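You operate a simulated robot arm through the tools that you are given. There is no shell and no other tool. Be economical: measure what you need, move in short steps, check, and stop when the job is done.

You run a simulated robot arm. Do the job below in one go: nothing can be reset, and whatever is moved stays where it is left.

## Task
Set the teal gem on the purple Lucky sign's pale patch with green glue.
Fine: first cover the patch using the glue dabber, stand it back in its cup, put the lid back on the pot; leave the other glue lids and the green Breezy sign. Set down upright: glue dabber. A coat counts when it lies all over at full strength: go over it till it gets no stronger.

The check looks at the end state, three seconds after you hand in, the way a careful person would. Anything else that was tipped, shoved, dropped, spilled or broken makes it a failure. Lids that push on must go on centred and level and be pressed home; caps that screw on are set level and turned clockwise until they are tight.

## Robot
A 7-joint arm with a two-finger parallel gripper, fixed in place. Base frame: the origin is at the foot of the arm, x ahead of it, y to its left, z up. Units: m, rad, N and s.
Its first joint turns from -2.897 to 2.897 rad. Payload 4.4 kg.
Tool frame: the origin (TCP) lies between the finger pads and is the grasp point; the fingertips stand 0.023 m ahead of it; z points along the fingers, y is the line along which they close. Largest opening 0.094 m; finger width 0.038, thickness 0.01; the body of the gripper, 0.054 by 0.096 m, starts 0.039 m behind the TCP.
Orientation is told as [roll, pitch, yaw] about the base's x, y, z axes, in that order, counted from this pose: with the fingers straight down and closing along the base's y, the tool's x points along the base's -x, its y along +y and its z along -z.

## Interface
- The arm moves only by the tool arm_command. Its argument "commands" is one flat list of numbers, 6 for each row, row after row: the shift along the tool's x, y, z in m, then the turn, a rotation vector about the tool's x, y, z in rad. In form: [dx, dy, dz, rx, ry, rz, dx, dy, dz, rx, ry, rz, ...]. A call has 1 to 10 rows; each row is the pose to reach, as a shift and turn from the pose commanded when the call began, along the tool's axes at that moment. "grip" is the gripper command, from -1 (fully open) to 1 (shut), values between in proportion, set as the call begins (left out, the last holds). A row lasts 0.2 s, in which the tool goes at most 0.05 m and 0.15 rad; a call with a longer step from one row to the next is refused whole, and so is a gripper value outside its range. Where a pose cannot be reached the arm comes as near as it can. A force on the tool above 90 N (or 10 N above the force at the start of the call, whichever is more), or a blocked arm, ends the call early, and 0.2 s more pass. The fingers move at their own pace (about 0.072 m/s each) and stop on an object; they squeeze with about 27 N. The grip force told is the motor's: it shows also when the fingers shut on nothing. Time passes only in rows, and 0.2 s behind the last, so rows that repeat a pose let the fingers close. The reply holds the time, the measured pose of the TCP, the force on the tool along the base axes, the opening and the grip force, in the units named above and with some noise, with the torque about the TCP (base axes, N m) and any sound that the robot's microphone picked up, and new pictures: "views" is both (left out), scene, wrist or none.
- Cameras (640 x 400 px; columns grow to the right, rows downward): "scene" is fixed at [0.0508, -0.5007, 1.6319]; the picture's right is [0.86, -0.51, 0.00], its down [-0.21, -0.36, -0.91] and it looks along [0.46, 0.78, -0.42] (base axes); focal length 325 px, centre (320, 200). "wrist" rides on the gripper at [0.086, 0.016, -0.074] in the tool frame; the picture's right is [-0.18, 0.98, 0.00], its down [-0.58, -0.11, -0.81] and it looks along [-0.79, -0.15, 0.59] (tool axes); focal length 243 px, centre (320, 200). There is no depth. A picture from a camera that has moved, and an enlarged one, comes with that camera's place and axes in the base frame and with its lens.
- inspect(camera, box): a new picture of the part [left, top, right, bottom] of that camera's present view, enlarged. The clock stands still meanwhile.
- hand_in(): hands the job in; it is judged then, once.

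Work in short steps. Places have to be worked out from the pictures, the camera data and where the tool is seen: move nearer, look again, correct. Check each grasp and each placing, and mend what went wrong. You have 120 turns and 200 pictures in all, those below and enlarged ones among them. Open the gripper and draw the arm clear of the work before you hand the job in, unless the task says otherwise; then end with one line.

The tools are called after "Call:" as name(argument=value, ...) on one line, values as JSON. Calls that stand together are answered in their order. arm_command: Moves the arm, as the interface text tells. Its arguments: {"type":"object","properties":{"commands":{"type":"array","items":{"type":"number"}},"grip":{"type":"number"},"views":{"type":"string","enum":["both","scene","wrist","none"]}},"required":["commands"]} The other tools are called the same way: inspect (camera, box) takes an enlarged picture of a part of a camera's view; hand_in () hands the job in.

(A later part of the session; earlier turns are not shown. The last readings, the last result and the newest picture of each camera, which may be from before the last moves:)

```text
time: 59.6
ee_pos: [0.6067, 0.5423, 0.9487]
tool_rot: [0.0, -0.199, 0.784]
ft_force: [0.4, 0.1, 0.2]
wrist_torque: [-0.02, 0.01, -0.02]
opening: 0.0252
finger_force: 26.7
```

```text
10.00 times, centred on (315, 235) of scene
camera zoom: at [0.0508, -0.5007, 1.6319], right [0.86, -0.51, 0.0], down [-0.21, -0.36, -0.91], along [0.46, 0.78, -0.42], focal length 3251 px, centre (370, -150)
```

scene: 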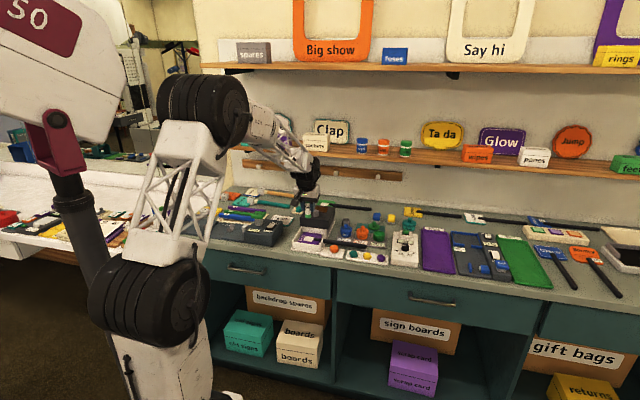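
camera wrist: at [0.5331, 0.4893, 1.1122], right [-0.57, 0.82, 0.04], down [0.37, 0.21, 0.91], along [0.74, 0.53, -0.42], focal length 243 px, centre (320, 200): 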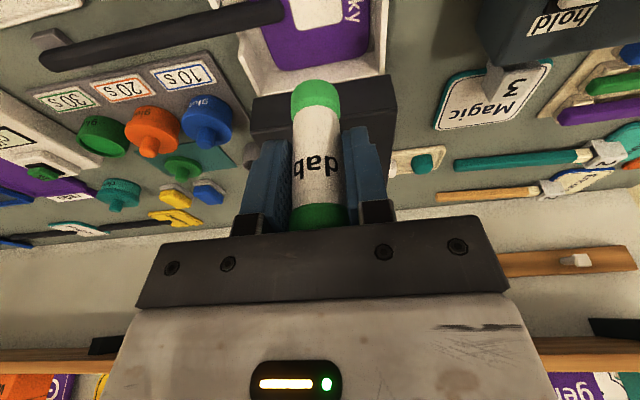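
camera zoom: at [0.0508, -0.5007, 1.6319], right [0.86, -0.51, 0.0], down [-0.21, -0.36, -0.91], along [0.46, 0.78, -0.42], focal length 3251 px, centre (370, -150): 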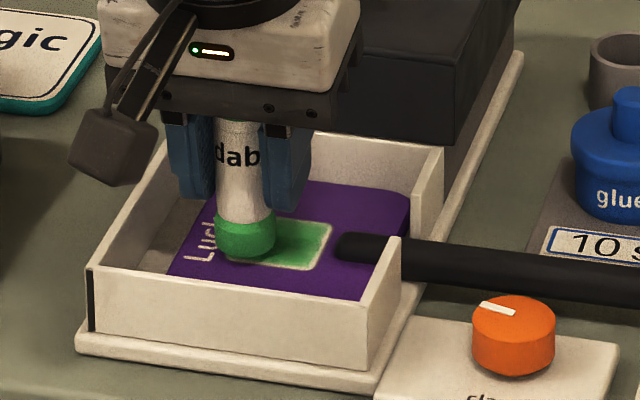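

The sign has crept right again. I press at the patch centre and draw it slowly back leftwards, which also lays on glue.

Call:
arm_command(commands=[-0.0131, -0.023, 0.0006, 0, 0, 0, -0.0111, -0.023, 0.0104, 0, 0, 0, -0.0109, -0.019, 0.0114, 0, 0, 0, -0.0109, -0.014, 0.0114, 0, 0, 0, -0.0109, -0.009, 0.0114, 0, 0, 0, -0.0109, -0.005, 0.0114, 0, 0, 0, -0.0135, -0.005, -0.0013, 0, 0, 0], views="none")

Call:
inspect(camera="scene", box=[290, 215, 340, 255])

```text
time: 61.2
ee_pos: [0.6169, 0.549, 0.9521]
tool_rot: [0.0, -0.197, 0.786]
ft_force: [-0.7, 0.2, -0.6]
wrist_torque: [0.01, -0.03, 0.03]
opening: 0.0255
finger_force: 27.7
```

```text
10.00 times, centred on (315, 235) of scene
camera zoom: at [0.0508, -0.5007, 1.6319], right [0.86, -0.51, 0.0], down [-0.21, -0.36, -0.91], along [0.46, 0.78, -0.42], focal length 3251 px, centre (370, -150)
```

zoom: 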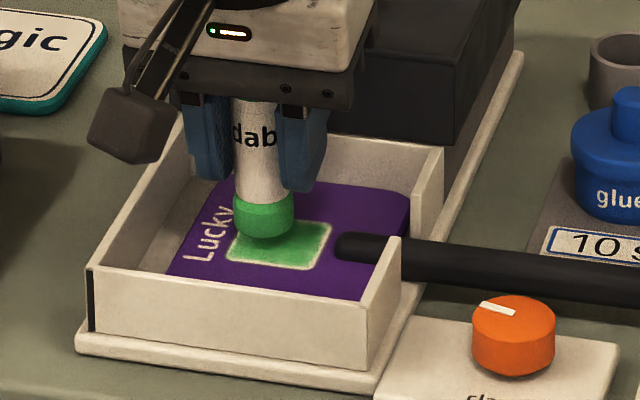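

Sweeping doesn't move it — it was the foam bumping the handle end. I'll keep away from the handle; step aside to look at the coat.

Call:
arm_command(commands=[-0.0059, 0, -0.0294, 0, 0, 0, 0.012, 0.035, -0.045, 0, 0, 0, 0.03, 0.075, -0.05, 0, 0, 0, 0.035, 0.08, -0.055, 0, 0, 0, 0.035, 0.08, -0.055, 0, 0, 0], views="none")

Call:
inspect(camera="wrist", box=[170, 50, 290, 130])

Call:
inspect(camera="scene", box=[300, 222, 335, 250])

```text
time: 62.4
ee_pos: [0.5304, 0.5745, 1.0009]
tool_rot: [0.001, -0.199, 0.785]
ft_force: [-0.8, -0.3, 0.4]
wrist_torque: [0.01, 0.01, 0.0]
opening: 0.025
finger_force: 26.6
```

```text
5.00 times, centred on (230, 90) of wrist
camera zoom: at [0.4478, 0.5156, 1.056], right [-0.57, 0.82, 0.04], down [0.37, 0.21, 0.91], along [0.74, 0.53, -0.42], focal length 1213 px, centre (770, 750)
```

zoom: 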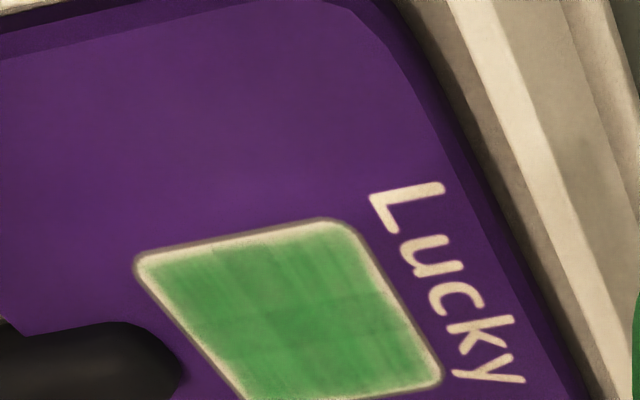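

```text
14.29 times, centred on (318, 236) of scene
camera zoom: at [0.0508, -0.5007, 1.6319], right [0.86, -0.51, 0.0], down [-0.21, -0.36, -0.91], along [0.46, 0.78, -0.42], focal length 4644 px, centre (356, -314)
```

zoom: 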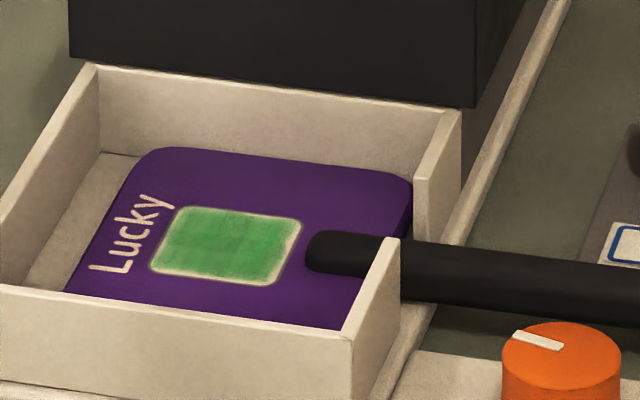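

Near edge is good now; the far right corner by the handle is still paler. Sweep the far edge (clear of the handle) again.

Call:
arm_command(commands=[-0.0196, -0.03, 0.004, 0, 0, 0, -0.0392, -0.06, 0.008, 0, 0, 0, -0.0512, -0.0794, 0.041, 0, 0, 0, -0.0455, -0.0794, 0.0693, 0, 0, 0, -0.0455, -0.1039, 0.0693, 0, 0, 0, -0.0455, -0.0929, 0.0693, 0, 0, 0, -0.0455, -0.1039, 0.0693, 0, 0, 0, -0.0372, -0.1019, 0.0676, 0, 0, 0, -0.0372, -0.0794, 0.0676, 0, 0, 0, -0.0455, -0.0794, 0.0693, 0, 0, 0], views="none")

Call:
arm_command(commands=[-0.0059, 0, -0.0294, 0, 0, 0, -0.0118, 0.03, -0.0588, 0, 0, 0, 0.03, 0.05, -0.06, 0, 0, 0, 0.06, 0.07, -0.065, 0, 0, 0, 0.06, 0.07, -0.065, 0, 0, 0], views="none")

Call:
inspect(camera="wrist", box=[170, 50, 290, 150])

Call:
inspect(camera="scene", box=[300, 222, 335, 250])

```text
time: 64.6
ee_pos: [0.627, 0.5585, 0.9426]
tool_rot: [0.0, -0.198, 0.786]
ft_force: [-5.2, -7.5, 30.5]
wrist_torque: [-0.35, 0.4, 0.04]
opening: 0.0255
finger_force: 27.4
```

```text
time: 65.8
ee_pos: [0.5264, 0.5578, 0.9916]
tool_rot: [0.0, -0.201, 0.786]
ft_force: [0.9, -1.0, 0.2]
wrist_torque: [-0.01, 0.0, 0.01]
opening: 0.0252
finger_force: 26.8
```

```text
4.00 times, centred on (230, 100) of wrist
camera zoom: at [0.4433, 0.4978, 1.0471], right [-0.57, 0.82, 0.04], down [0.37, 0.21, 0.91], along [0.74, 0.53, -0.42], focal length 970 px, centre (680, 600)
```

zoom: 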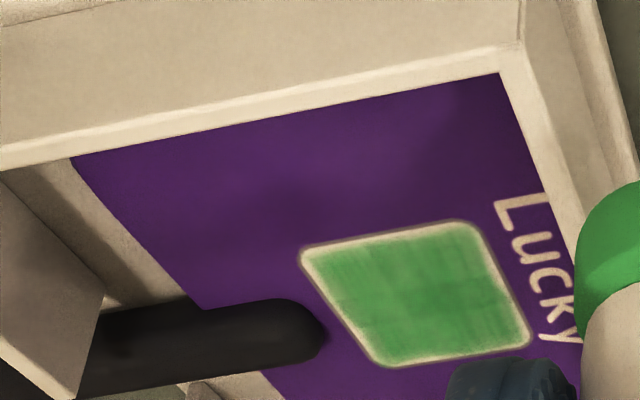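

```text
14.29 times, centred on (318, 236) of scene
camera zoom: at [0.0508, -0.5007, 1.6319], right [0.86, -0.51, 0.0], down [-0.21, -0.36, -0.91], along [0.46, 0.78, -0.42], focal length 4644 px, centre (356, -314)
```

zoom: 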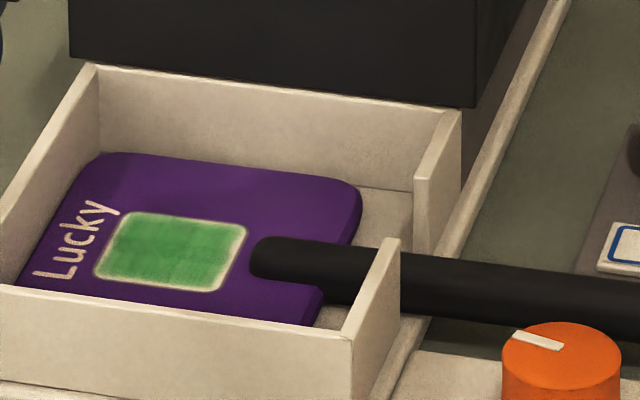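

The press dragged the sign back left (patch centre now ≈ u .824, v −.039). Zoom in on the coat.

Call:
inspect(camera="wrist", box=[235, 98, 310, 148])

Call:
inspect(camera="scene", box=[303, 234, 321, 245])

```text
8.00 times, centred on (272, 123) of wrist
camera zoom: at [0.4433, 0.4978, 1.0471], right [-0.57, 0.82, 0.04], down [0.37, 0.21, 0.91], along [0.74, 0.53, -0.42], focal length 1941 px, centre (700, 816)
```

zoom: 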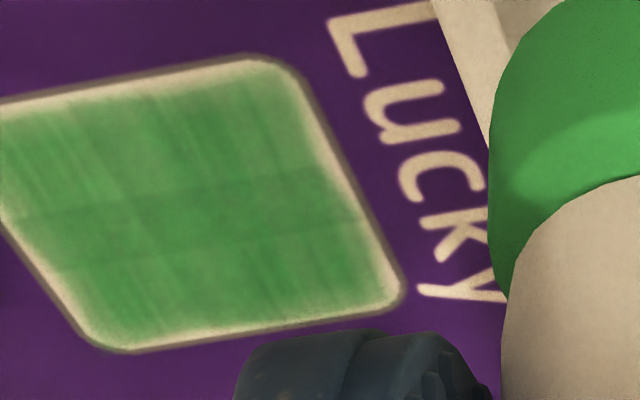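

```text
16.00 times, centred on (312, 240) of scene
camera zoom: at [0.0508, -0.5007, 1.6319], right [0.86, -0.51, 0.0], down [-0.21, -0.36, -0.91], along [0.46, 0.78, -0.42], focal length 5201 px, centre (448, -432)
```

zoom: 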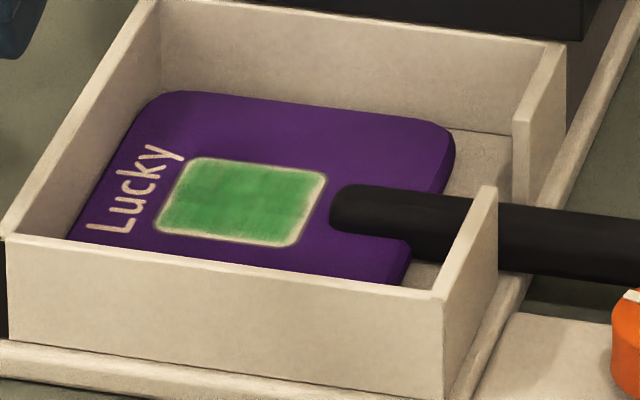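

The coat looks saturated (foam no longer gives off colour, rim is just the stencil edge). Now carry the dabber high back towards its cup, untilting by 0.1 rad to make the slightly leaning dabber vertical.

Call:
arm_command(commands=[-0.0089, 0, -0.0441, 0, 0, 0, -0.0175, 0, -0.0862, 0, 0, 0, -0.0462, -0.0284, -0.0804, 0, 0.02, 0, -0.0749, -0.0568, -0.0746, 0, 0.04, 0, -0.1036, -0.0852, -0.0688, 0, 0.06, 0, -0.1323, -0.1136, -0.063, 0, 0.08, 0, -0.161, -0.142, -0.0572, 0, 0.1, 0, -0.1897, -0.1704, -0.0514, 0, 0.1, 0, -0.2184, -0.199, -0.0456, 0, 0.1, 0, -0.2184, -0.199, -0.0456, 0, 0.1, 0], views="none")

Call:
inspect(camera="wrist", box=[220, 0, 420, 240])

Call:
inspect(camera="scene", box=[310, 175, 390, 235])

```text
time: 68.0
ee_pos: [0.8138, 0.5612, 1.0816]
tool_rot: [0.0, -0.1, 0.785]
ft_force: [0.1, -1.3, 0.2]
wrist_torque: [0.01, 0.0, 0.01]
opening: 0.0255
finger_force: 26.8
```

```text
1.67 times, centred on (320, 120) of wrist
camera zoom: at [0.7354, 0.5067, 1.1467], right [-0.57, 0.82, 0.02], down [0.43, 0.28, 0.86], along [0.7, 0.49, -0.51], focal length 404 px, centre (320, 333)
```

zoom: 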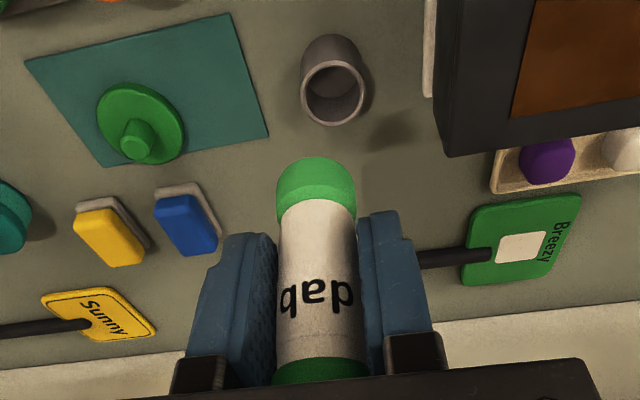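

```text
6.67 times, centred on (350, 205) of scene
camera zoom: at [0.0508, -0.5007, 1.6319], right [0.86, -0.51, 0.0], down [-0.21, -0.36, -0.91], along [0.46, 0.78, -0.42], focal length 2167 px, centre (120, 167)
```

zoom: 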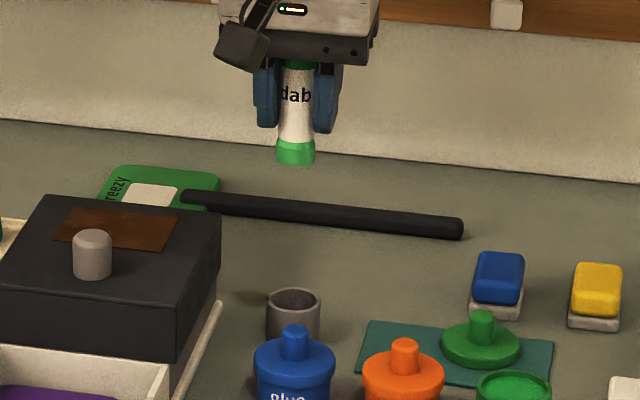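

Dabber hangs vertical now; cup centre ≈ u 1.010, v −.1746. Move over the cup, tip about 4 cm above the rim, and check.

Call:
arm_command(commands=[-0.0376, 0.002, 0.0038, 0, 0, 0, -0.0336, 0.002, 0.0436, 0, 0, 0, -0.0296, 0.002, 0.0834, 0, 0, 0, -0.0296, 0.002, 0.0834, 0, 0, 0], views="none")

Call:
inspect(camera="wrist", box=[240, 0, 400, 140])

Call:
inspect(camera="scene", box=[320, 195, 370, 235])

```text
time: 69.0
ee_pos: [0.8374, 0.5886, 0.9987]
tool_rot: [-0.001, -0.098, 0.786]
ft_force: [0.3, -0.2, 0.7]
wrist_torque: [-0.01, -0.03, 0.01]
opening: 0.0254
finger_force: 27.1
```

```text
2.86 times, centred on (320, 70) of wrist
camera zoom: at [0.7596, 0.5344, 1.065], right [-0.57, 0.82, 0.02], down [0.43, 0.28, 0.86], along [0.7, 0.49, -0.51], focal length 693 px, centre (320, 571)
```

zoom: 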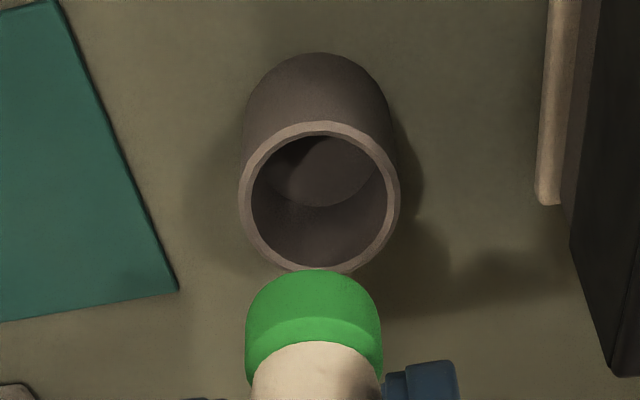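

```text
10.00 times, centred on (345, 215) of scene
camera zoom: at [0.0508, -0.5007, 1.6319], right [0.86, -0.51, 0.0], down [-0.21, -0.36, -0.91], along [0.46, 0.78, -0.42], focal length 3251 px, centre (70, 50)
```

zoom: 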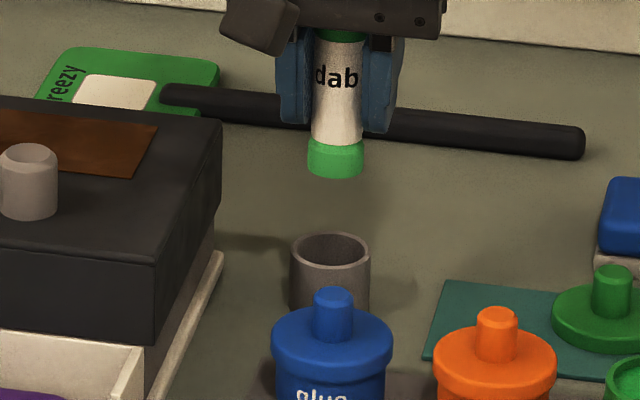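

Tip and cup agree within a millimetre. Insert straight down.

Call:
arm_command(commands=[0.003, 0, 0.0299, 0, 0, 0, 0.0045, 0, 0.0448, 0, 0, 0, 0.006, 0, 0.0597, 0, 0, 0, 0.0065, 0, 0.0647, 0, 0, 0, 0.0065, 0, 0.0647, 0, 0, 0], views="none")

Call:
inspect(camera="wrist", box=[220, 40, 420, 240])

Call:
inspect(camera="scene", box=[320, 195, 370, 235])

```text
time: 70.0
ee_pos: [0.8405, 0.5937, 0.9514]
tool_rot: [-0.004, -0.12, 0.787]
ft_force: [-2.0, 1.4, 23.9]
wrist_torque: [-0.27, 0.1, -0.03]
opening: 0.0252
finger_force: 27.3
stopped in row 5: the force on the tool passed its limit at 96 N (the readings are from after the stop); the commanded pose is now the measured one
```

```text
2.00 times, centred on (320, 140) of wrist
camera zoom: at [0.7622, 0.5374, 1.0151], right [-0.57, 0.82, 0.02], down [0.41, 0.26, 0.87], along [0.71, 0.5, -0.49], focal length 485 px, centre (320, 320)
```

zoom: 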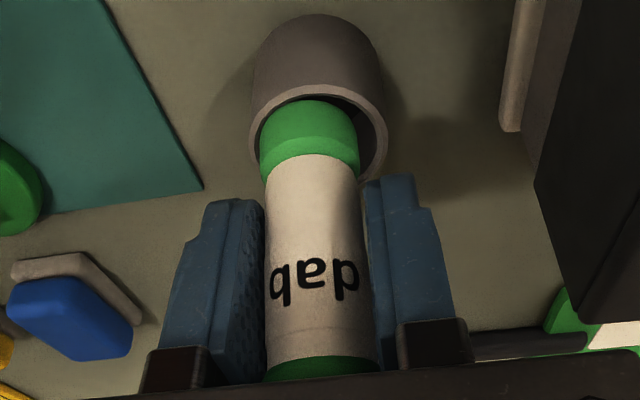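

```text
10.00 times, centred on (345, 215) of scene
camera zoom: at [0.0508, -0.5007, 1.6319], right [0.86, -0.51, 0.0], down [-0.21, -0.36, -0.91], along [0.46, 0.78, -0.42], focal length 3251 px, centre (70, 50)
```

zoom: 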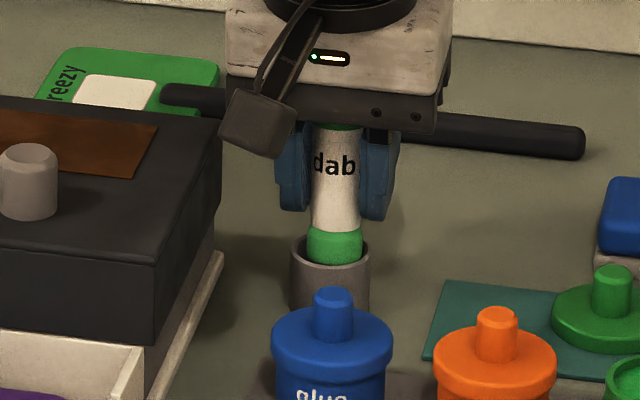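

It caught on the rim. Back up 2 cm, restore the angle and reassess the alignment.

Call:
arm_command(commands=[-0.0012, 0, -0.01, 0, 0.01, 0, -0.0024, 0, -0.0199, 0.004, 0.02, 0, -0.0036, 0, -0.0298, 0.004, 0.02, 0], views="none")

Call:
inspect(camera="wrist", box=[240, 20, 400, 140])

Call:
inspect(camera="scene", box=[325, 200, 365, 232])

```text
time: 70.8
ee_pos: [0.8415, 0.5901, 0.9779]
tool_rot: [-0.006, -0.095, 0.788]
ft_force: [-0.3, 0.1, -0.4]
wrist_torque: [0.0, 0.03, 0.02]
opening: 0.0254
finger_force: 26.9
```

```text
3.33 times, centred on (320, 80) of wrist
camera zoom: at [0.7622, 0.5372, 1.0435], right [-0.57, 0.82, 0.01], down [0.43, 0.28, 0.86], along [0.7, 0.49, -0.51], focal length 809 px, centre (320, 600)
```

zoom: 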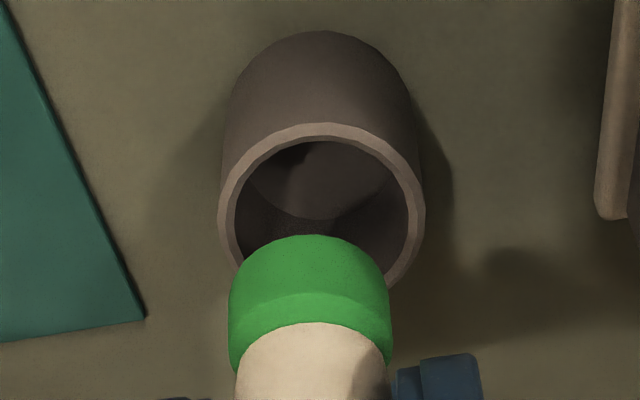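

```text
12.50 times, centred on (345, 216) of scene
camera zoom: at [0.0508, -0.5007, 1.6319], right [0.86, -0.51, 0.0], down [-0.21, -0.36, -0.91], along [0.46, 0.78, -0.42], focal length 4063 px, centre (8, 0)
```

zoom: 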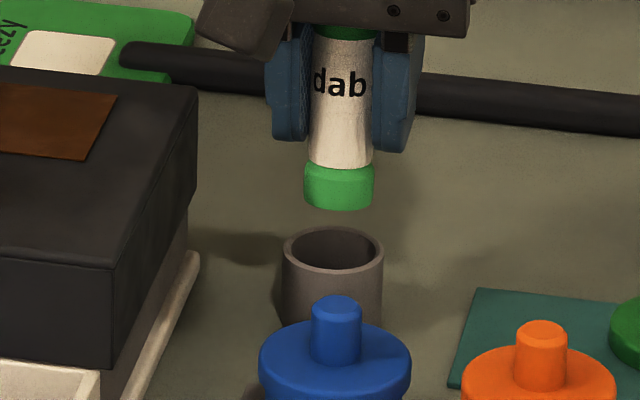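

Foam sits ~4 mm too far outward relative to the cup. Shift inward 4 mm, lower to just above the rim and compare.

Call:
arm_command(commands=[0.004, 0.0005, 0, 0, 0, 0, 0.0051, 0.0005, 0.0115, 0, 0, 0, 0.0051, 0.0005, 0.0115, 0, 0, 0], views="none")

Call:
inspect(camera="wrist", box=[260, 30, 380, 120])

Call:
inspect(camera="scene", box=[330, 205, 360, 229])

```text
time: 71.6
ee_pos: [0.8369, 0.5891, 0.9665]
tool_rot: [-0.008, -0.097, 0.788]
ft_force: [0.5, -0.5, 0.3]
wrist_torque: [0.0, -0.01, 0.02]
opening: 0.0254
finger_force: 26.8
```

```text
4.44 times, centred on (320, 75) of wrist
camera zoom: at [0.7589, 0.5355, 1.032], right [-0.57, 0.82, 0.01], down [0.43, 0.28, 0.86], along [0.7, 0.49, -0.51], focal length 1078 px, centre (320, 756)
```

zoom: 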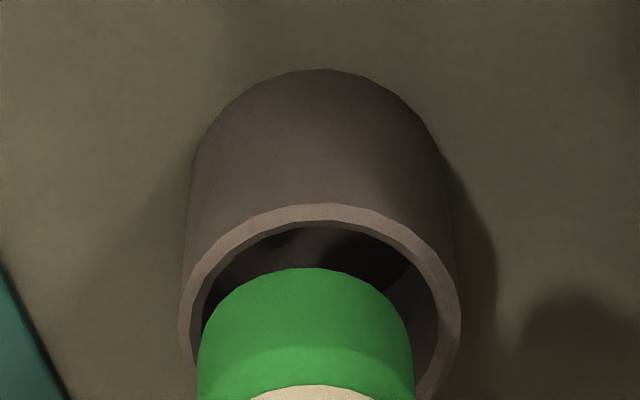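

```text
16.00 times, centred on (345, 217) of scene
camera zoom: at [0.0508, -0.5007, 1.6319], right [0.86, -0.51, 0.0], down [-0.21, -0.36, -0.91], along [0.46, 0.78, -0.42], focal length 5201 px, centre (-80, -72)
```

zoom: 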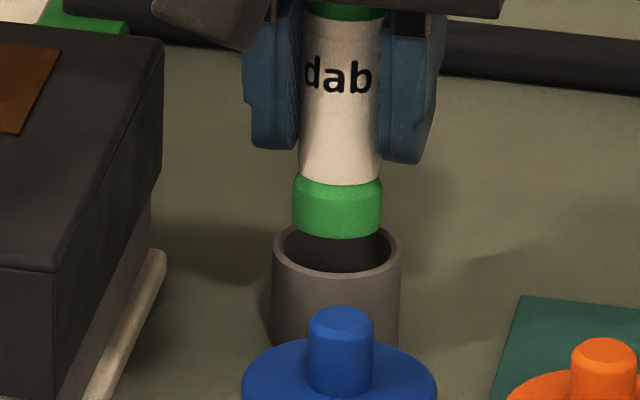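

Foam looks about 1 mm too far right. Correct that and feel downward in small steps.

Call:
arm_command(commands=[0, 0.0012, 0, 0, 0, 0, 0.0006, 0.0012, 0.006, 0, 0, 0, 0.0009, 0.0012, 0.009, 0, 0, 0, 0.0012, 0.0012, 0.012, 0, 0, 0], views="none")

Call:
inspect(camera="wrist", box=[260, 30, 380, 150])

Call:
inspect(camera="scene", box=[330, 205, 360, 229])

```text
time: 72.6
ee_pos: [0.8368, 0.5915, 0.9556]
tool_rot: [-0.007, -0.095, 0.786]
ft_force: [-0.3, 0.0, 0.0]
wrist_torque: [0.01, 0.01, 0.01]
opening: 0.0255
finger_force: 27.3
```

```text
3.33 times, centred on (320, 90) of wrist
camera zoom: at [0.7591, 0.5368, 1.02], right [-0.57, 0.82, 0.01], down [0.43, 0.28, 0.86], along [0.7, 0.49, -0.51], focal length 809 px, centre (320, 567)
```

zoom: 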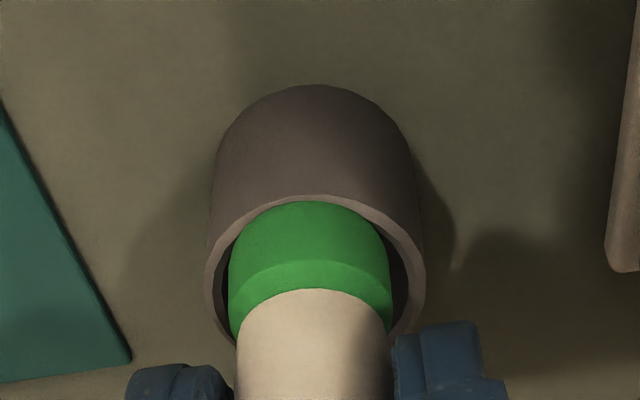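

```text
16.00 times, centred on (345, 217) of scene
camera zoom: at [0.0508, -0.5007, 1.6319], right [0.86, -0.51, 0.0], down [-0.21, -0.36, -0.91], along [0.46, 0.78, -0.42], focal length 5201 px, centre (-80, -72)
```

zoom: 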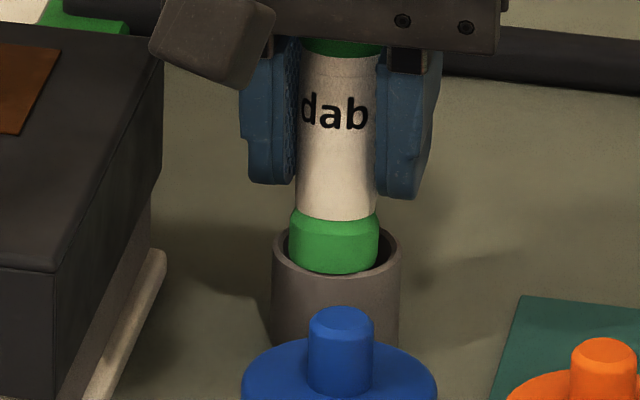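

Both views combined say the foam is ~3–4 mm too near (hugging the front rim). Raise 4 mm, shift outward 3 mm and look again.

Call:
arm_command(commands=[-0.0004, 0, -0.004, 0, 0, 0, -0.0034, 0, -0.0037, 0, 0, 0, -0.003, 0, 0.0003, 0, 0, 0], views="none")

Call:
inspect(camera="wrist", box=[260, 30, 380, 150])

Call:
inspect(camera="scene", box=[330, 205, 360, 229])

```text
time: 73.4
ee_pos: [0.8405, 0.5928, 0.9549]
tool_rot: [-0.007, -0.097, 0.787]
ft_force: [-0.4, -0.5, -0.5]
wrist_torque: [-0.03, -0.04, 0.0]
opening: 0.0255
finger_force: 26.6
```

```text
3.33 times, centred on (320, 90) of wrist
camera zoom: at [0.7611, 0.5391, 1.0201], right [-0.57, 0.82, 0.01], down [0.43, 0.28, 0.86], along [0.7, 0.49, -0.51], focal length 809 px, centre (320, 567)
```

zoom: 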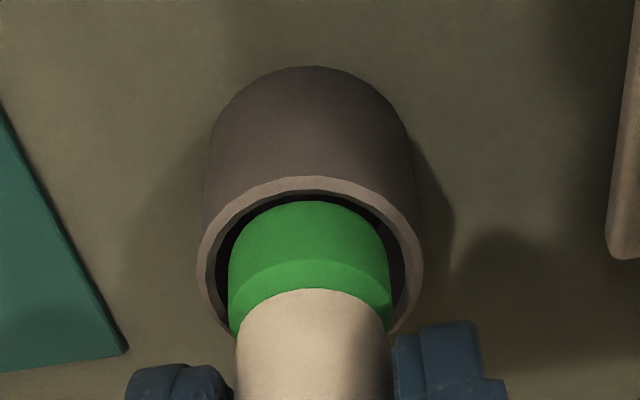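

```text
16.00 times, centred on (345, 217) of scene
camera zoom: at [0.0508, -0.5007, 1.6319], right [0.86, -0.51, 0.0], down [-0.21, -0.36, -0.91], along [0.46, 0.78, -0.42], focal length 5201 px, centre (-80, -72)
```

zoom: 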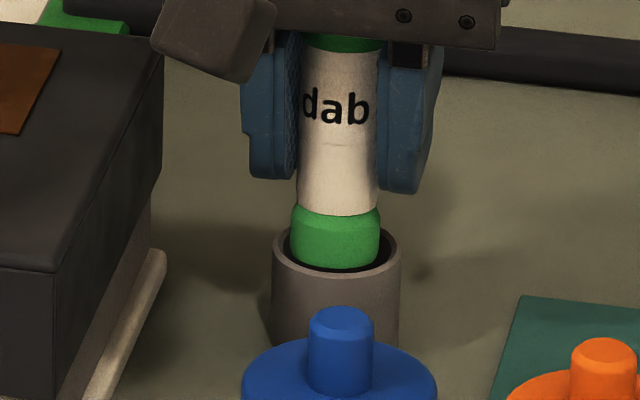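

Now it sits concentric with visible clearance all round. Lower in small steps.

Call:
arm_command(commands=[0.0004, 0, 0.004, 0, 0, 0, 0.0008, 0, 0.008, 0, 0, 0, 0.0012, 0, 0.012, 0, 0, 0], views="none")

Call:
inspect(camera="wrist", box=[260, 30, 380, 150])

```text
time: 74.2
ee_pos: [0.839, 0.5926, 0.9427]
tool_rot: [-0.007, -0.097, 0.788]
ft_force: [6.7, 5.6, 1.7]
wrist_torque: [0.21, -0.24, -0.04]
opening: 0.0254
finger_force: 26.7
```

```text
3.33 times, centred on (320, 90) of wrist
camera zoom: at [0.7608, 0.5389, 1.0083], right [-0.57, 0.82, 0.01], down [0.43, 0.28, 0.86], along [0.7, 0.49, -0.51], focal length 809 px, centre (320, 567)
```

zoom: 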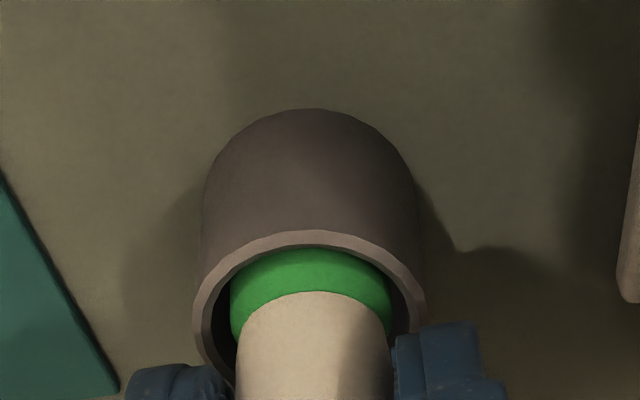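

It is in the cup, lightly touching the near wall. Shift out 1.5 mm and go on down.

Call:
arm_command(commands=[-0.0015, 0, 0.0001, 0, 0, 0, -0.0011, 0, 0.0041, 0, 0, 0, -0.0007, 0, 0.008, 0, 0, 0, -0.0005, 0, 0.0095, 0, 0, 0], views="none")

Call:
inspect(camera="wrist", box=[240, 60, 400, 220])

Call:
inspect(camera="scene", box=[330, 205, 360, 229])

```text
time: 75.2
ee_pos: [0.8397, 0.5927, 0.9354]
tool_rot: [-0.006, -0.099, 0.787]
ft_force: [-0.5, -3.1, 7.2]
wrist_torque: [-0.08, 0.19, 0.08]
opening: 0.0253
finger_force: 26.9
```

```text
2.50 times, centred on (320, 140) of wrist
camera zoom: at [0.7616, 0.5395, 0.9999], right [-0.57, 0.82, 0.01], down [0.43, 0.28, 0.86], along [0.71, 0.49, -0.51], focal length 606 px, centre (320, 350)
```

zoom: 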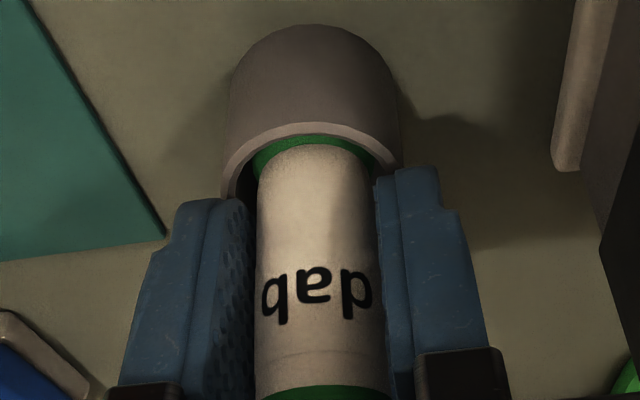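

```text
16.00 times, centred on (345, 217) of scene
camera zoom: at [0.0508, -0.5007, 1.6319], right [0.86, -0.51, 0.0], down [-0.21, -0.36, -0.91], along [0.46, 0.78, -0.42], focal length 5201 px, centre (-80, -72)
```

zoom: 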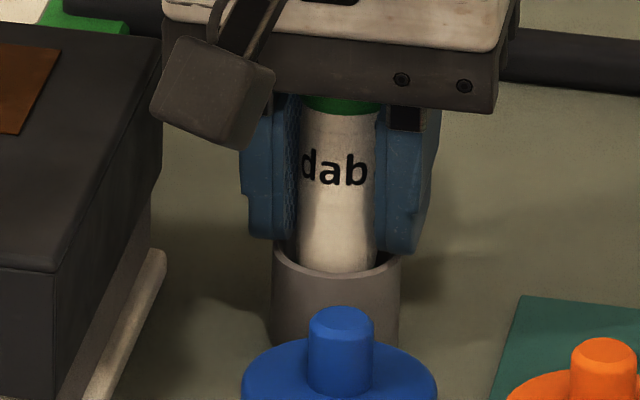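

Seated about on the cup floor (7 N). Open and draw straight up.

Call:
arm_command(commands=[0, 0, 0, 0, 0, 0, 0, 0, 0, 0, 0, 0, 0, 0, 0, 0, 0, 0], grip=0.05, views="none")

Call:
arm_command(commands=[-0.001, 0, -0.01, 0, 0, 0, -0.003, 0, -0.03, 0, 0, 0, -0.007, 0, -0.07, 0, 0, 0, -0.01, 0, -0.1, 0, 0, 0])

Call:
inspect(camera="scene", box=[310, 190, 400, 250])

```text
time: 76.0
ee_pos: [0.8396, 0.5937, 0.9325]
tool_rot: [-0.006, -0.095, 0.786]
ft_force: [0.2, -0.1, 0.2]
wrist_torque: [0.04, 0.0, -0.04]
opening: 0.0444
finger_force: 0.1
```

```text
time: 77.0
ee_pos: [0.8383, 0.5949, 1.0333]
tool_rot: [-0.008, -0.096, 0.787]
ft_force: [-0.2, 0.7, -0.2]
wrist_torque: [0.02, -0.03, 0.03]
opening: 0.0446
finger_force: 0.1
camera wrist: at [0.7605, 0.5415, 1.0994], right [-0.57, 0.82, 0.01], down [0.43, 0.28, 0.86], along [0.7, 0.49, -0.51], focal length 243 px, centre (320, 200)
```

scene: 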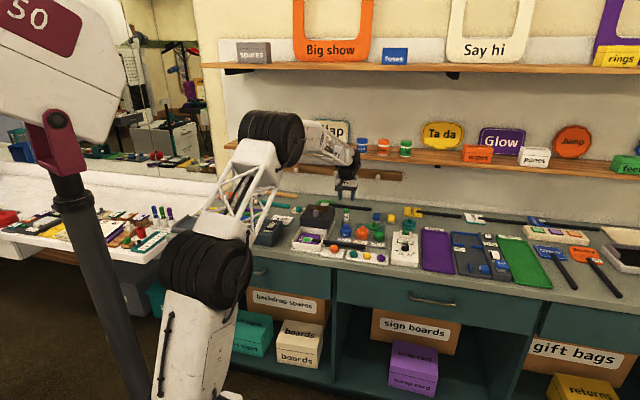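
wrist: 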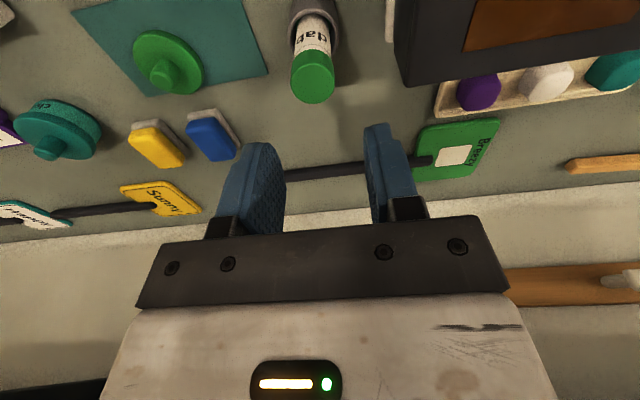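

```text
6.67 times, centred on (355, 220) of scene
camera zoom: at [0.0508, -0.5007, 1.6319], right [0.86, -0.51, 0.0], down [-0.21, -0.36, -0.91], along [0.46, 0.78, -0.42], focal length 2167 px, centre (87, 67)
```

zoom: 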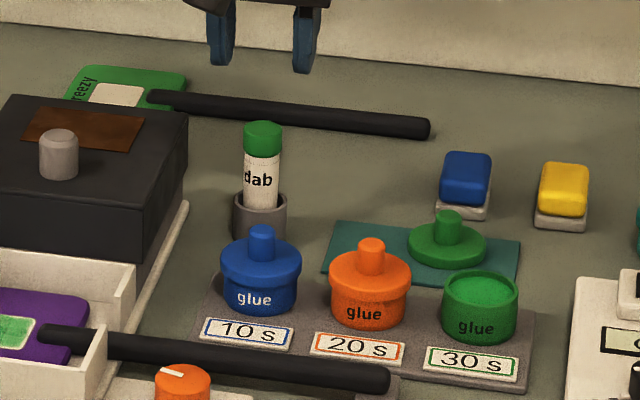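

Dabber stands in its cup. Now fetch the lid: move over it with the earlier tilt.

Call:
arm_command(commands=[-0.0005, -0.04, 0, 0, -0.03, 0, -0.001, -0.08, 0, 0, -0.06, 0, -0.002, -0.12, 0, 0, -0.104, 0, -0.002, -0.133, 0, 0, -0.104, 0, -0.002, -0.133, 0, 0, -0.104, 0], views="none")

Call:
inspect(camera="wrist", box=[240, 0, 400, 140])

```text
time: 78.2
ee_pos: [0.9348, 0.5014, 1.0373]
tool_rot: [-0.007, -0.2, 0.788]
ft_force: [0.8, 0.1, -0.3]
wrist_torque: [-0.01, 0.01, 0.02]
opening: 0.0447
finger_force: 0.2
```

```text
2.86 times, centred on (320, 70) of wrist
camera zoom: at [0.8528, 0.4434, 1.0916], right [-0.57, 0.82, 0.03], down [0.36, 0.22, 0.91], along [0.74, 0.53, -0.42], focal length 693 px, centre (320, 571)
```

zoom: 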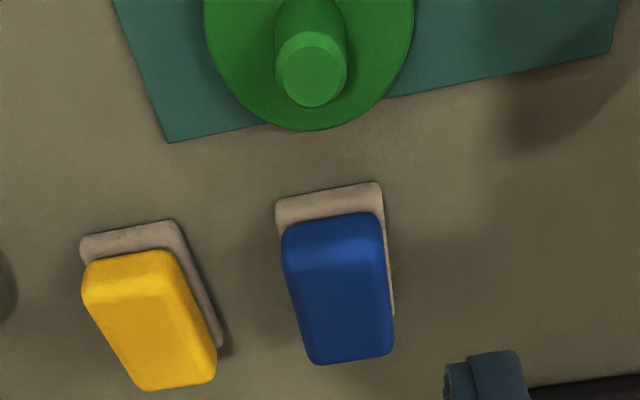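

Lid knob right below (u 1.016, v −.304). Descend and grip as before.

Call:
arm_command(commands=[0.008, 0.0015, 0.0392, 0, 0, 0, 0.016, 0.0015, 0.0784, 0, 0, 0, 0.0205, 0.0015, 0.1012, 0, 0, 0, 0.0224, 0.0015, 0.1105, 0, 0, 0, 0.0224, 0.0015, 0.1105, 0, 0, 0], views="none")

Call:
arm_command(commands=[0, 0, 0, 0, 0, 0, 0, 0, 0, 0, 0, 0, 0, 0, 0, 0, 0, 0], grip=1, views="none")

Call:
arm_command(commands=[-0.002, 0, -0.0098, 0, 0, 0, -0.008, 0, -0.0392, 0, 0, 0, -0.015, 0, -0.0735, 0, 0, 0, -0.015, 0, -0.0735, 0, 0, 0])

Call:
inspect(camera="scene", box=[345, 190, 415, 250])

```text
time: 79.4
ee_pos: [0.9359, 0.5031, 0.9222]
tool_rot: [-0.007, -0.2, 0.787]
ft_force: [0.3, -0.3, 0.9]
wrist_torque: [0.01, 0.0, 0.0]
opening: 0.0449
finger_force: 0.1
```

```text
time: 80.2
ee_pos: [0.9365, 0.5021, 0.9216]
tool_rot: [-0.007, -0.201, 0.788]
ft_force: [0.4, -1.0, -0.7]
wrist_torque: [-0.01, 0.01, 0.02]
opening: 0.0155
finger_force: 26.9
```

```text
time: 81.2
ee_pos: [0.9354, 0.5025, 0.9975]
tool_rot: [-0.007, -0.2, 0.786]
ft_force: [0.3, -0.7, 0.2]
wrist_torque: [-0.03, -0.01, 0.03]
opening: 0.0156
finger_force: 27.1
camera wrist: at [0.8519, 0.4442, 1.052], right [-0.57, 0.82, 0.03], down [0.36, 0.22, 0.91], along [0.74, 0.53, -0.42], focal length 243 px, centre (320, 200)
```

scene: 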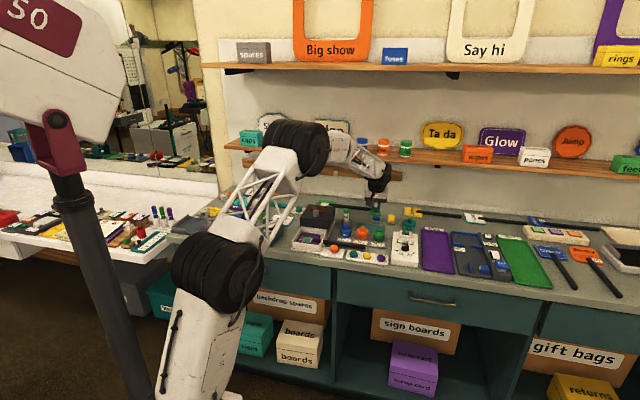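
wrist: 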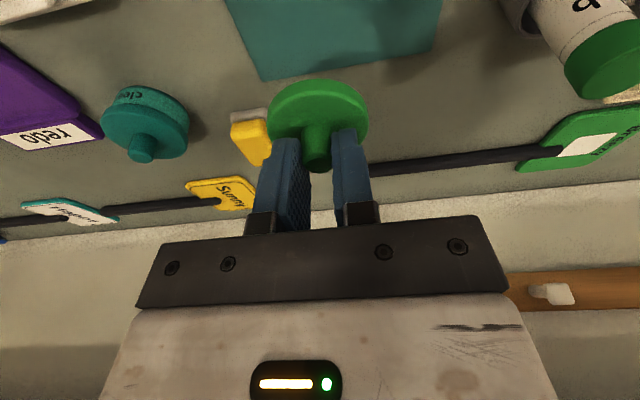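

```text
6.67 times, centred on (380, 220) of scene
camera zoom: at [0.0508, -0.5007, 1.6319], right [0.86, -0.51, 0.0], down [-0.21, -0.36, -0.91], along [0.46, 0.78, -0.42], focal length 2167 px, centre (-80, 67)
```

zoom: 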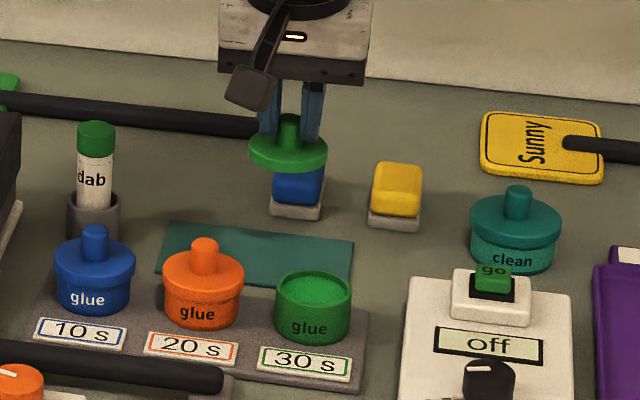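

Lid in hand, level. Carry it back over the green pot (u .9145, v −.3345) and check alignment.

Call:
arm_command(commands=[0.0332, -0.0095, -0.0077, 0, 0, 0, 0.0665, -0.019, -0.0155, 0, 0, 0, 0.0997, -0.0284, -0.0232, 0, 0, 0, 0.0997, -0.0284, -0.0232, 0, 0, 0], views="none")

Call:
inspect(camera="wrist", box=[220, 0, 420, 200])

Call:
inspect(camera="scene", box=[355, 205, 400, 245])

```text
time: 82.2
ee_pos: [0.8834, 0.4103, 1.0001]
tool_rot: [-0.007, -0.201, 0.787]
ft_force: [-0.4, -0.9, -0.6]
wrist_torque: [0.02, 0.02, 0.02]
opening: 0.0155
finger_force: 27.0
```

```text
2.00 times, centred on (320, 100) of wrist
camera zoom: at [0.8005, 0.3519, 1.0552], right [-0.57, 0.82, 0.03], down [0.36, 0.22, 0.91], along [0.74, 0.53, -0.42], focal length 485 px, centre (320, 400)
```

zoom: 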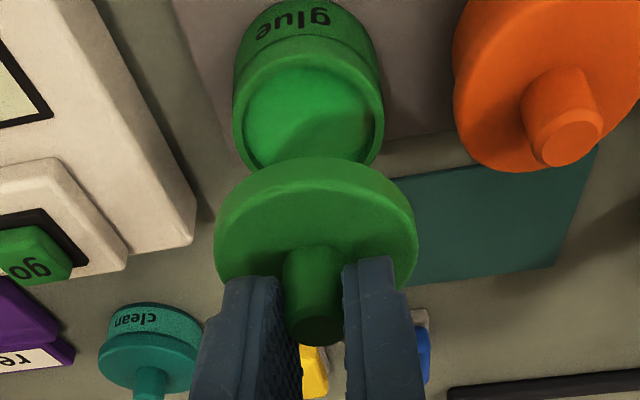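

```text
10.00 times, centred on (378, 225) of scene
camera zoom: at [0.0508, -0.5007, 1.6319], right [0.86, -0.51, 0.0], down [-0.21, -0.36, -0.91], along [0.46, 0.78, -0.42], focal length 3251 px, centre (-255, -50)
```

zoom: 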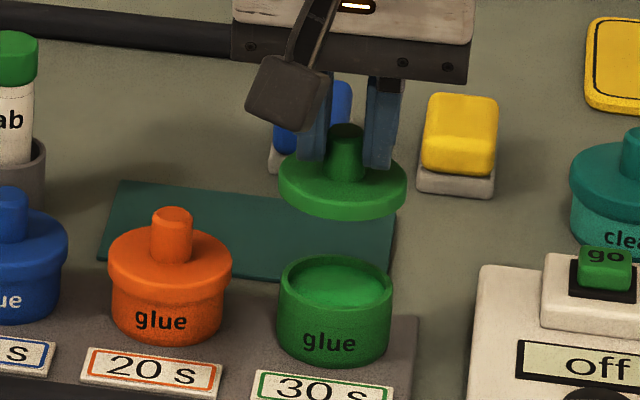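

Alignment matches the lift-off view. Lower to just on the rim, then press.

Call:
arm_command(commands=[0.005, 0, 0.0245, 0, 0, 0, 0.008, 0, 0.0392, 0, 0, 0, 0.0092, 0, 0.0451, 0, 0, 0], views="none")

Call:
inspect(camera="wrist", box=[240, 20, 400, 180])

Call:
inspect(camera="scene", box=[355, 205, 400, 245])

```text
time: 83.0
ee_pos: [0.8839, 0.4098, 0.9553]
tool_rot: [-0.006, -0.204, 0.786]
ft_force: [0.4, -2.6, 8.8]
wrist_torque: [0.06, -0.09, -0.01]
opening: 0.0156
finger_force: 27.1
```

```text
2.50 times, centred on (320, 100) of wrist
camera zoom: at [0.8009, 0.3511, 1.01], right [-0.57, 0.82, 0.03], down [0.36, 0.22, 0.91], along [0.74, 0.53, -0.42], focal length 606 px, centre (320, 450)
```

zoom: 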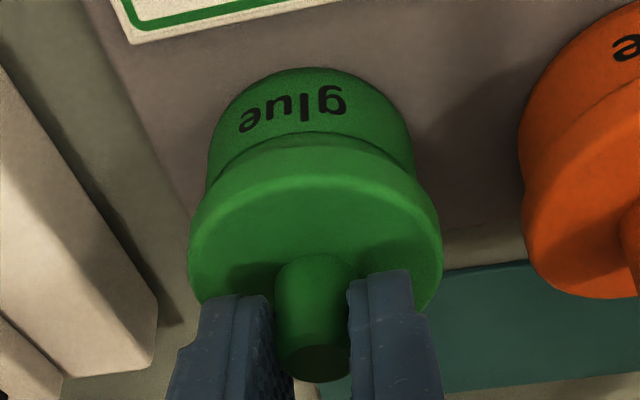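

```text
10.00 times, centred on (378, 225) of scene
camera zoom: at [0.0508, -0.5007, 1.6319], right [0.86, -0.51, 0.0], down [-0.21, -0.36, -0.91], along [0.46, 0.78, -0.42], focal length 3251 px, centre (-255, -50)
```

zoom: 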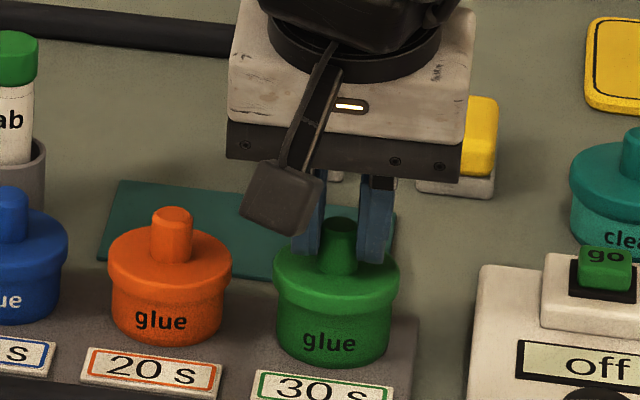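

Contact, centred. Press home.

Call:
arm_command(commands=[0.0008, 0, 0.0039, 0, 0, 0, 0.0014, 0, 0.0069, 0, 0, 0, 0.0018, 0, 0.0088, 0, 0, 0], views="none")

Call:
inspect(camera="scene", box=[355, 205, 400, 245])

```text
time: 83.8
ee_pos: [0.8834, 0.4111, 0.9476]
tool_rot: [-0.009, -0.203, 0.788]
ft_force: [16.1, 7.7, 16.8]
wrist_torque: [0.09, -0.34, -0.02]
opening: 0.0159
finger_force: 27.1
```

```text
10.00 times, centred on (378, 225) of scene
camera zoom: at [0.0508, -0.5007, 1.6319], right [0.86, -0.51, 0.0], down [-0.21, -0.36, -0.91], along [0.46, 0.78, -0.42], focal length 3251 px, centre (-255, -50)
```

zoom: 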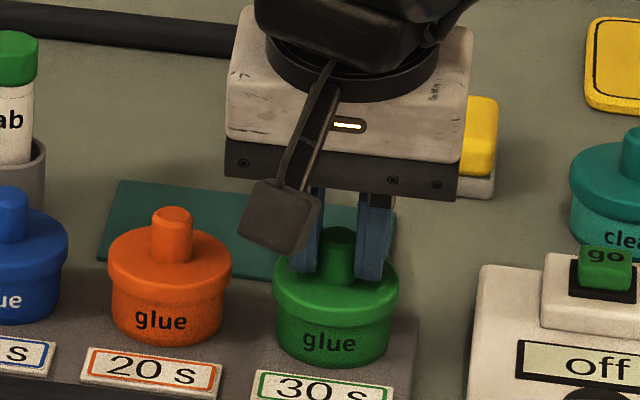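

No snap; the fingers slid down the knob. Release, rise, straighten the tool and close the fingers to push on the knob top vertically.

Call:
arm_command(commands=[-0.001, 0, -0.0049, 0, 0, 0, -0.001, 0, -0.0049, 0, 0, 0], views="none")

Call:
arm_command(commands=[0, 0, 0, 0, 0, 0, 0, 0, 0, 0, 0, 0], grip=0.1, views="none")

Call:
arm_command(commands=[-0.006, 0, -0.0294, 0, 0, 0, -0.0099, 0, -0.049, 0, 0.1, 0, -0.0111, 0, -0.0549, 0, 0.2, 0, -0.0111, 0, -0.0549, 0, 0.2, 0])

Call:
inspect(camera="scene", box=[355, 205, 400, 245])

Call:
inspect(camera="wrist", box=[240, 20, 400, 180])

```text
time: 84.4
ee_pos: [0.8834, 0.4097, 0.9501]
tool_rot: [-0.006, -0.198, 0.786]
ft_force: [6.1, 2.4, -2.4]
wrist_torque: [0.03, -0.11, -0.05]
opening: 0.0153
finger_force: 27.2
```

```text
time: 85.0
ee_pos: [0.8826, 0.4101, 0.9501]
tool_rot: [-0.006, -0.199, 0.786]
ft_force: [0.7, -0.3, 0.3]
wrist_torque: [-0.02, -0.01, 0.0]
opening: 0.0425
finger_force: 0.1
```

```text
time: 86.0
ee_pos: [0.8837, 0.4101, 1.0057]
tool_rot: [-0.007, -0.001, 0.785]
ft_force: [0.0, 0.0, -0.1]
wrist_torque: [0.03, 0.0, 0.02]
opening: 0.0422
finger_force: 0.0
camera wrist: at [0.8095, 0.3607, 1.0806], right [-0.57, 0.82, -0.01], down [0.48, 0.34, 0.81], along [0.67, 0.45, -0.59], focal length 243 px, centre (320, 200)
```

scene: 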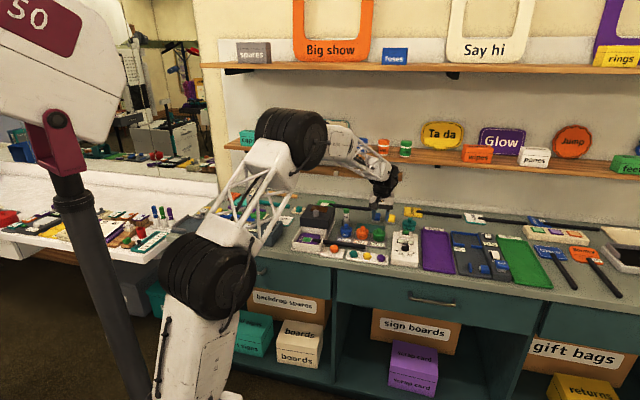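
wrist: 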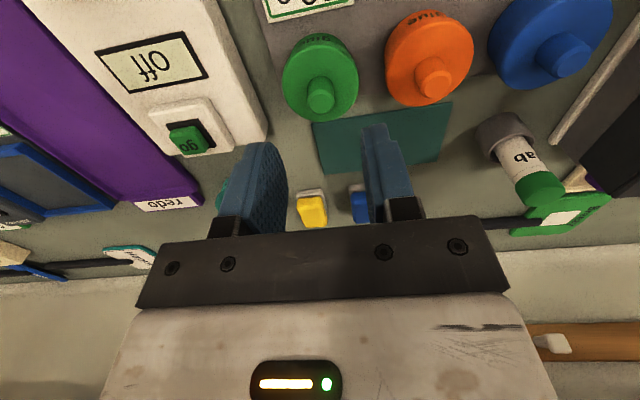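

```text
10.00 times, centred on (378, 225) of scene
camera zoom: at [0.0508, -0.5007, 1.6319], right [0.86, -0.51, 0.0], down [-0.21, -0.36, -0.91], along [0.46, 0.78, -0.42], focal length 3251 px, centre (-255, -50)
```

zoom: 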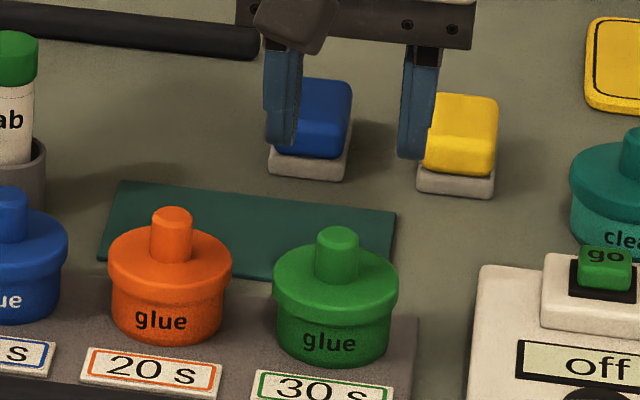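

```text
2.50 times, centred on (320, 100) of wrist
camera zoom: at [0.8095, 0.3607, 1.0806], right [-0.57, 0.82, -0.01], down [0.48, 0.34, 0.81], along [0.67, 0.45, -0.59], focal length 606 px, centre (320, 450)
```

zoom: 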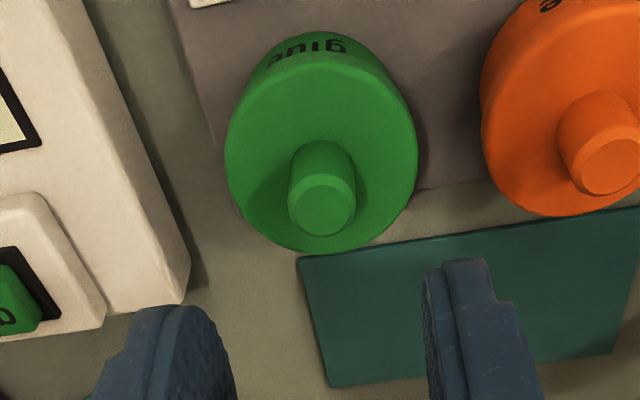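

Lid height matches its orange neighbour (same knob-to-label distance). Still press it firmly with closed fingers to be sure.

Call:
arm_command(commands=[0, 0.001, 0.01, 0, 0, 0, 0, 0.001, 0.02, 0, 0, 0, 0, 0.001, 0.03, 0, 0, 0, 0, 0.001, 0.038, 0, 0, 0, 0, 0.001, 0.042, 0, 0, 0, 0, 0.001, 0.045, 0, 0, 0], grip=1, views="none")

```text
time: 87.4
ee_pos: [0.8815, 0.4107, 0.9617]
tool_rot: [-0.006, -0.001, 0.786]
ft_force: [-1.9, -0.6, 6.7]
wrist_torque: [0.04, -0.01, 0.01]
opening: 0.0
finger_force: 26.8
heard: snap
```

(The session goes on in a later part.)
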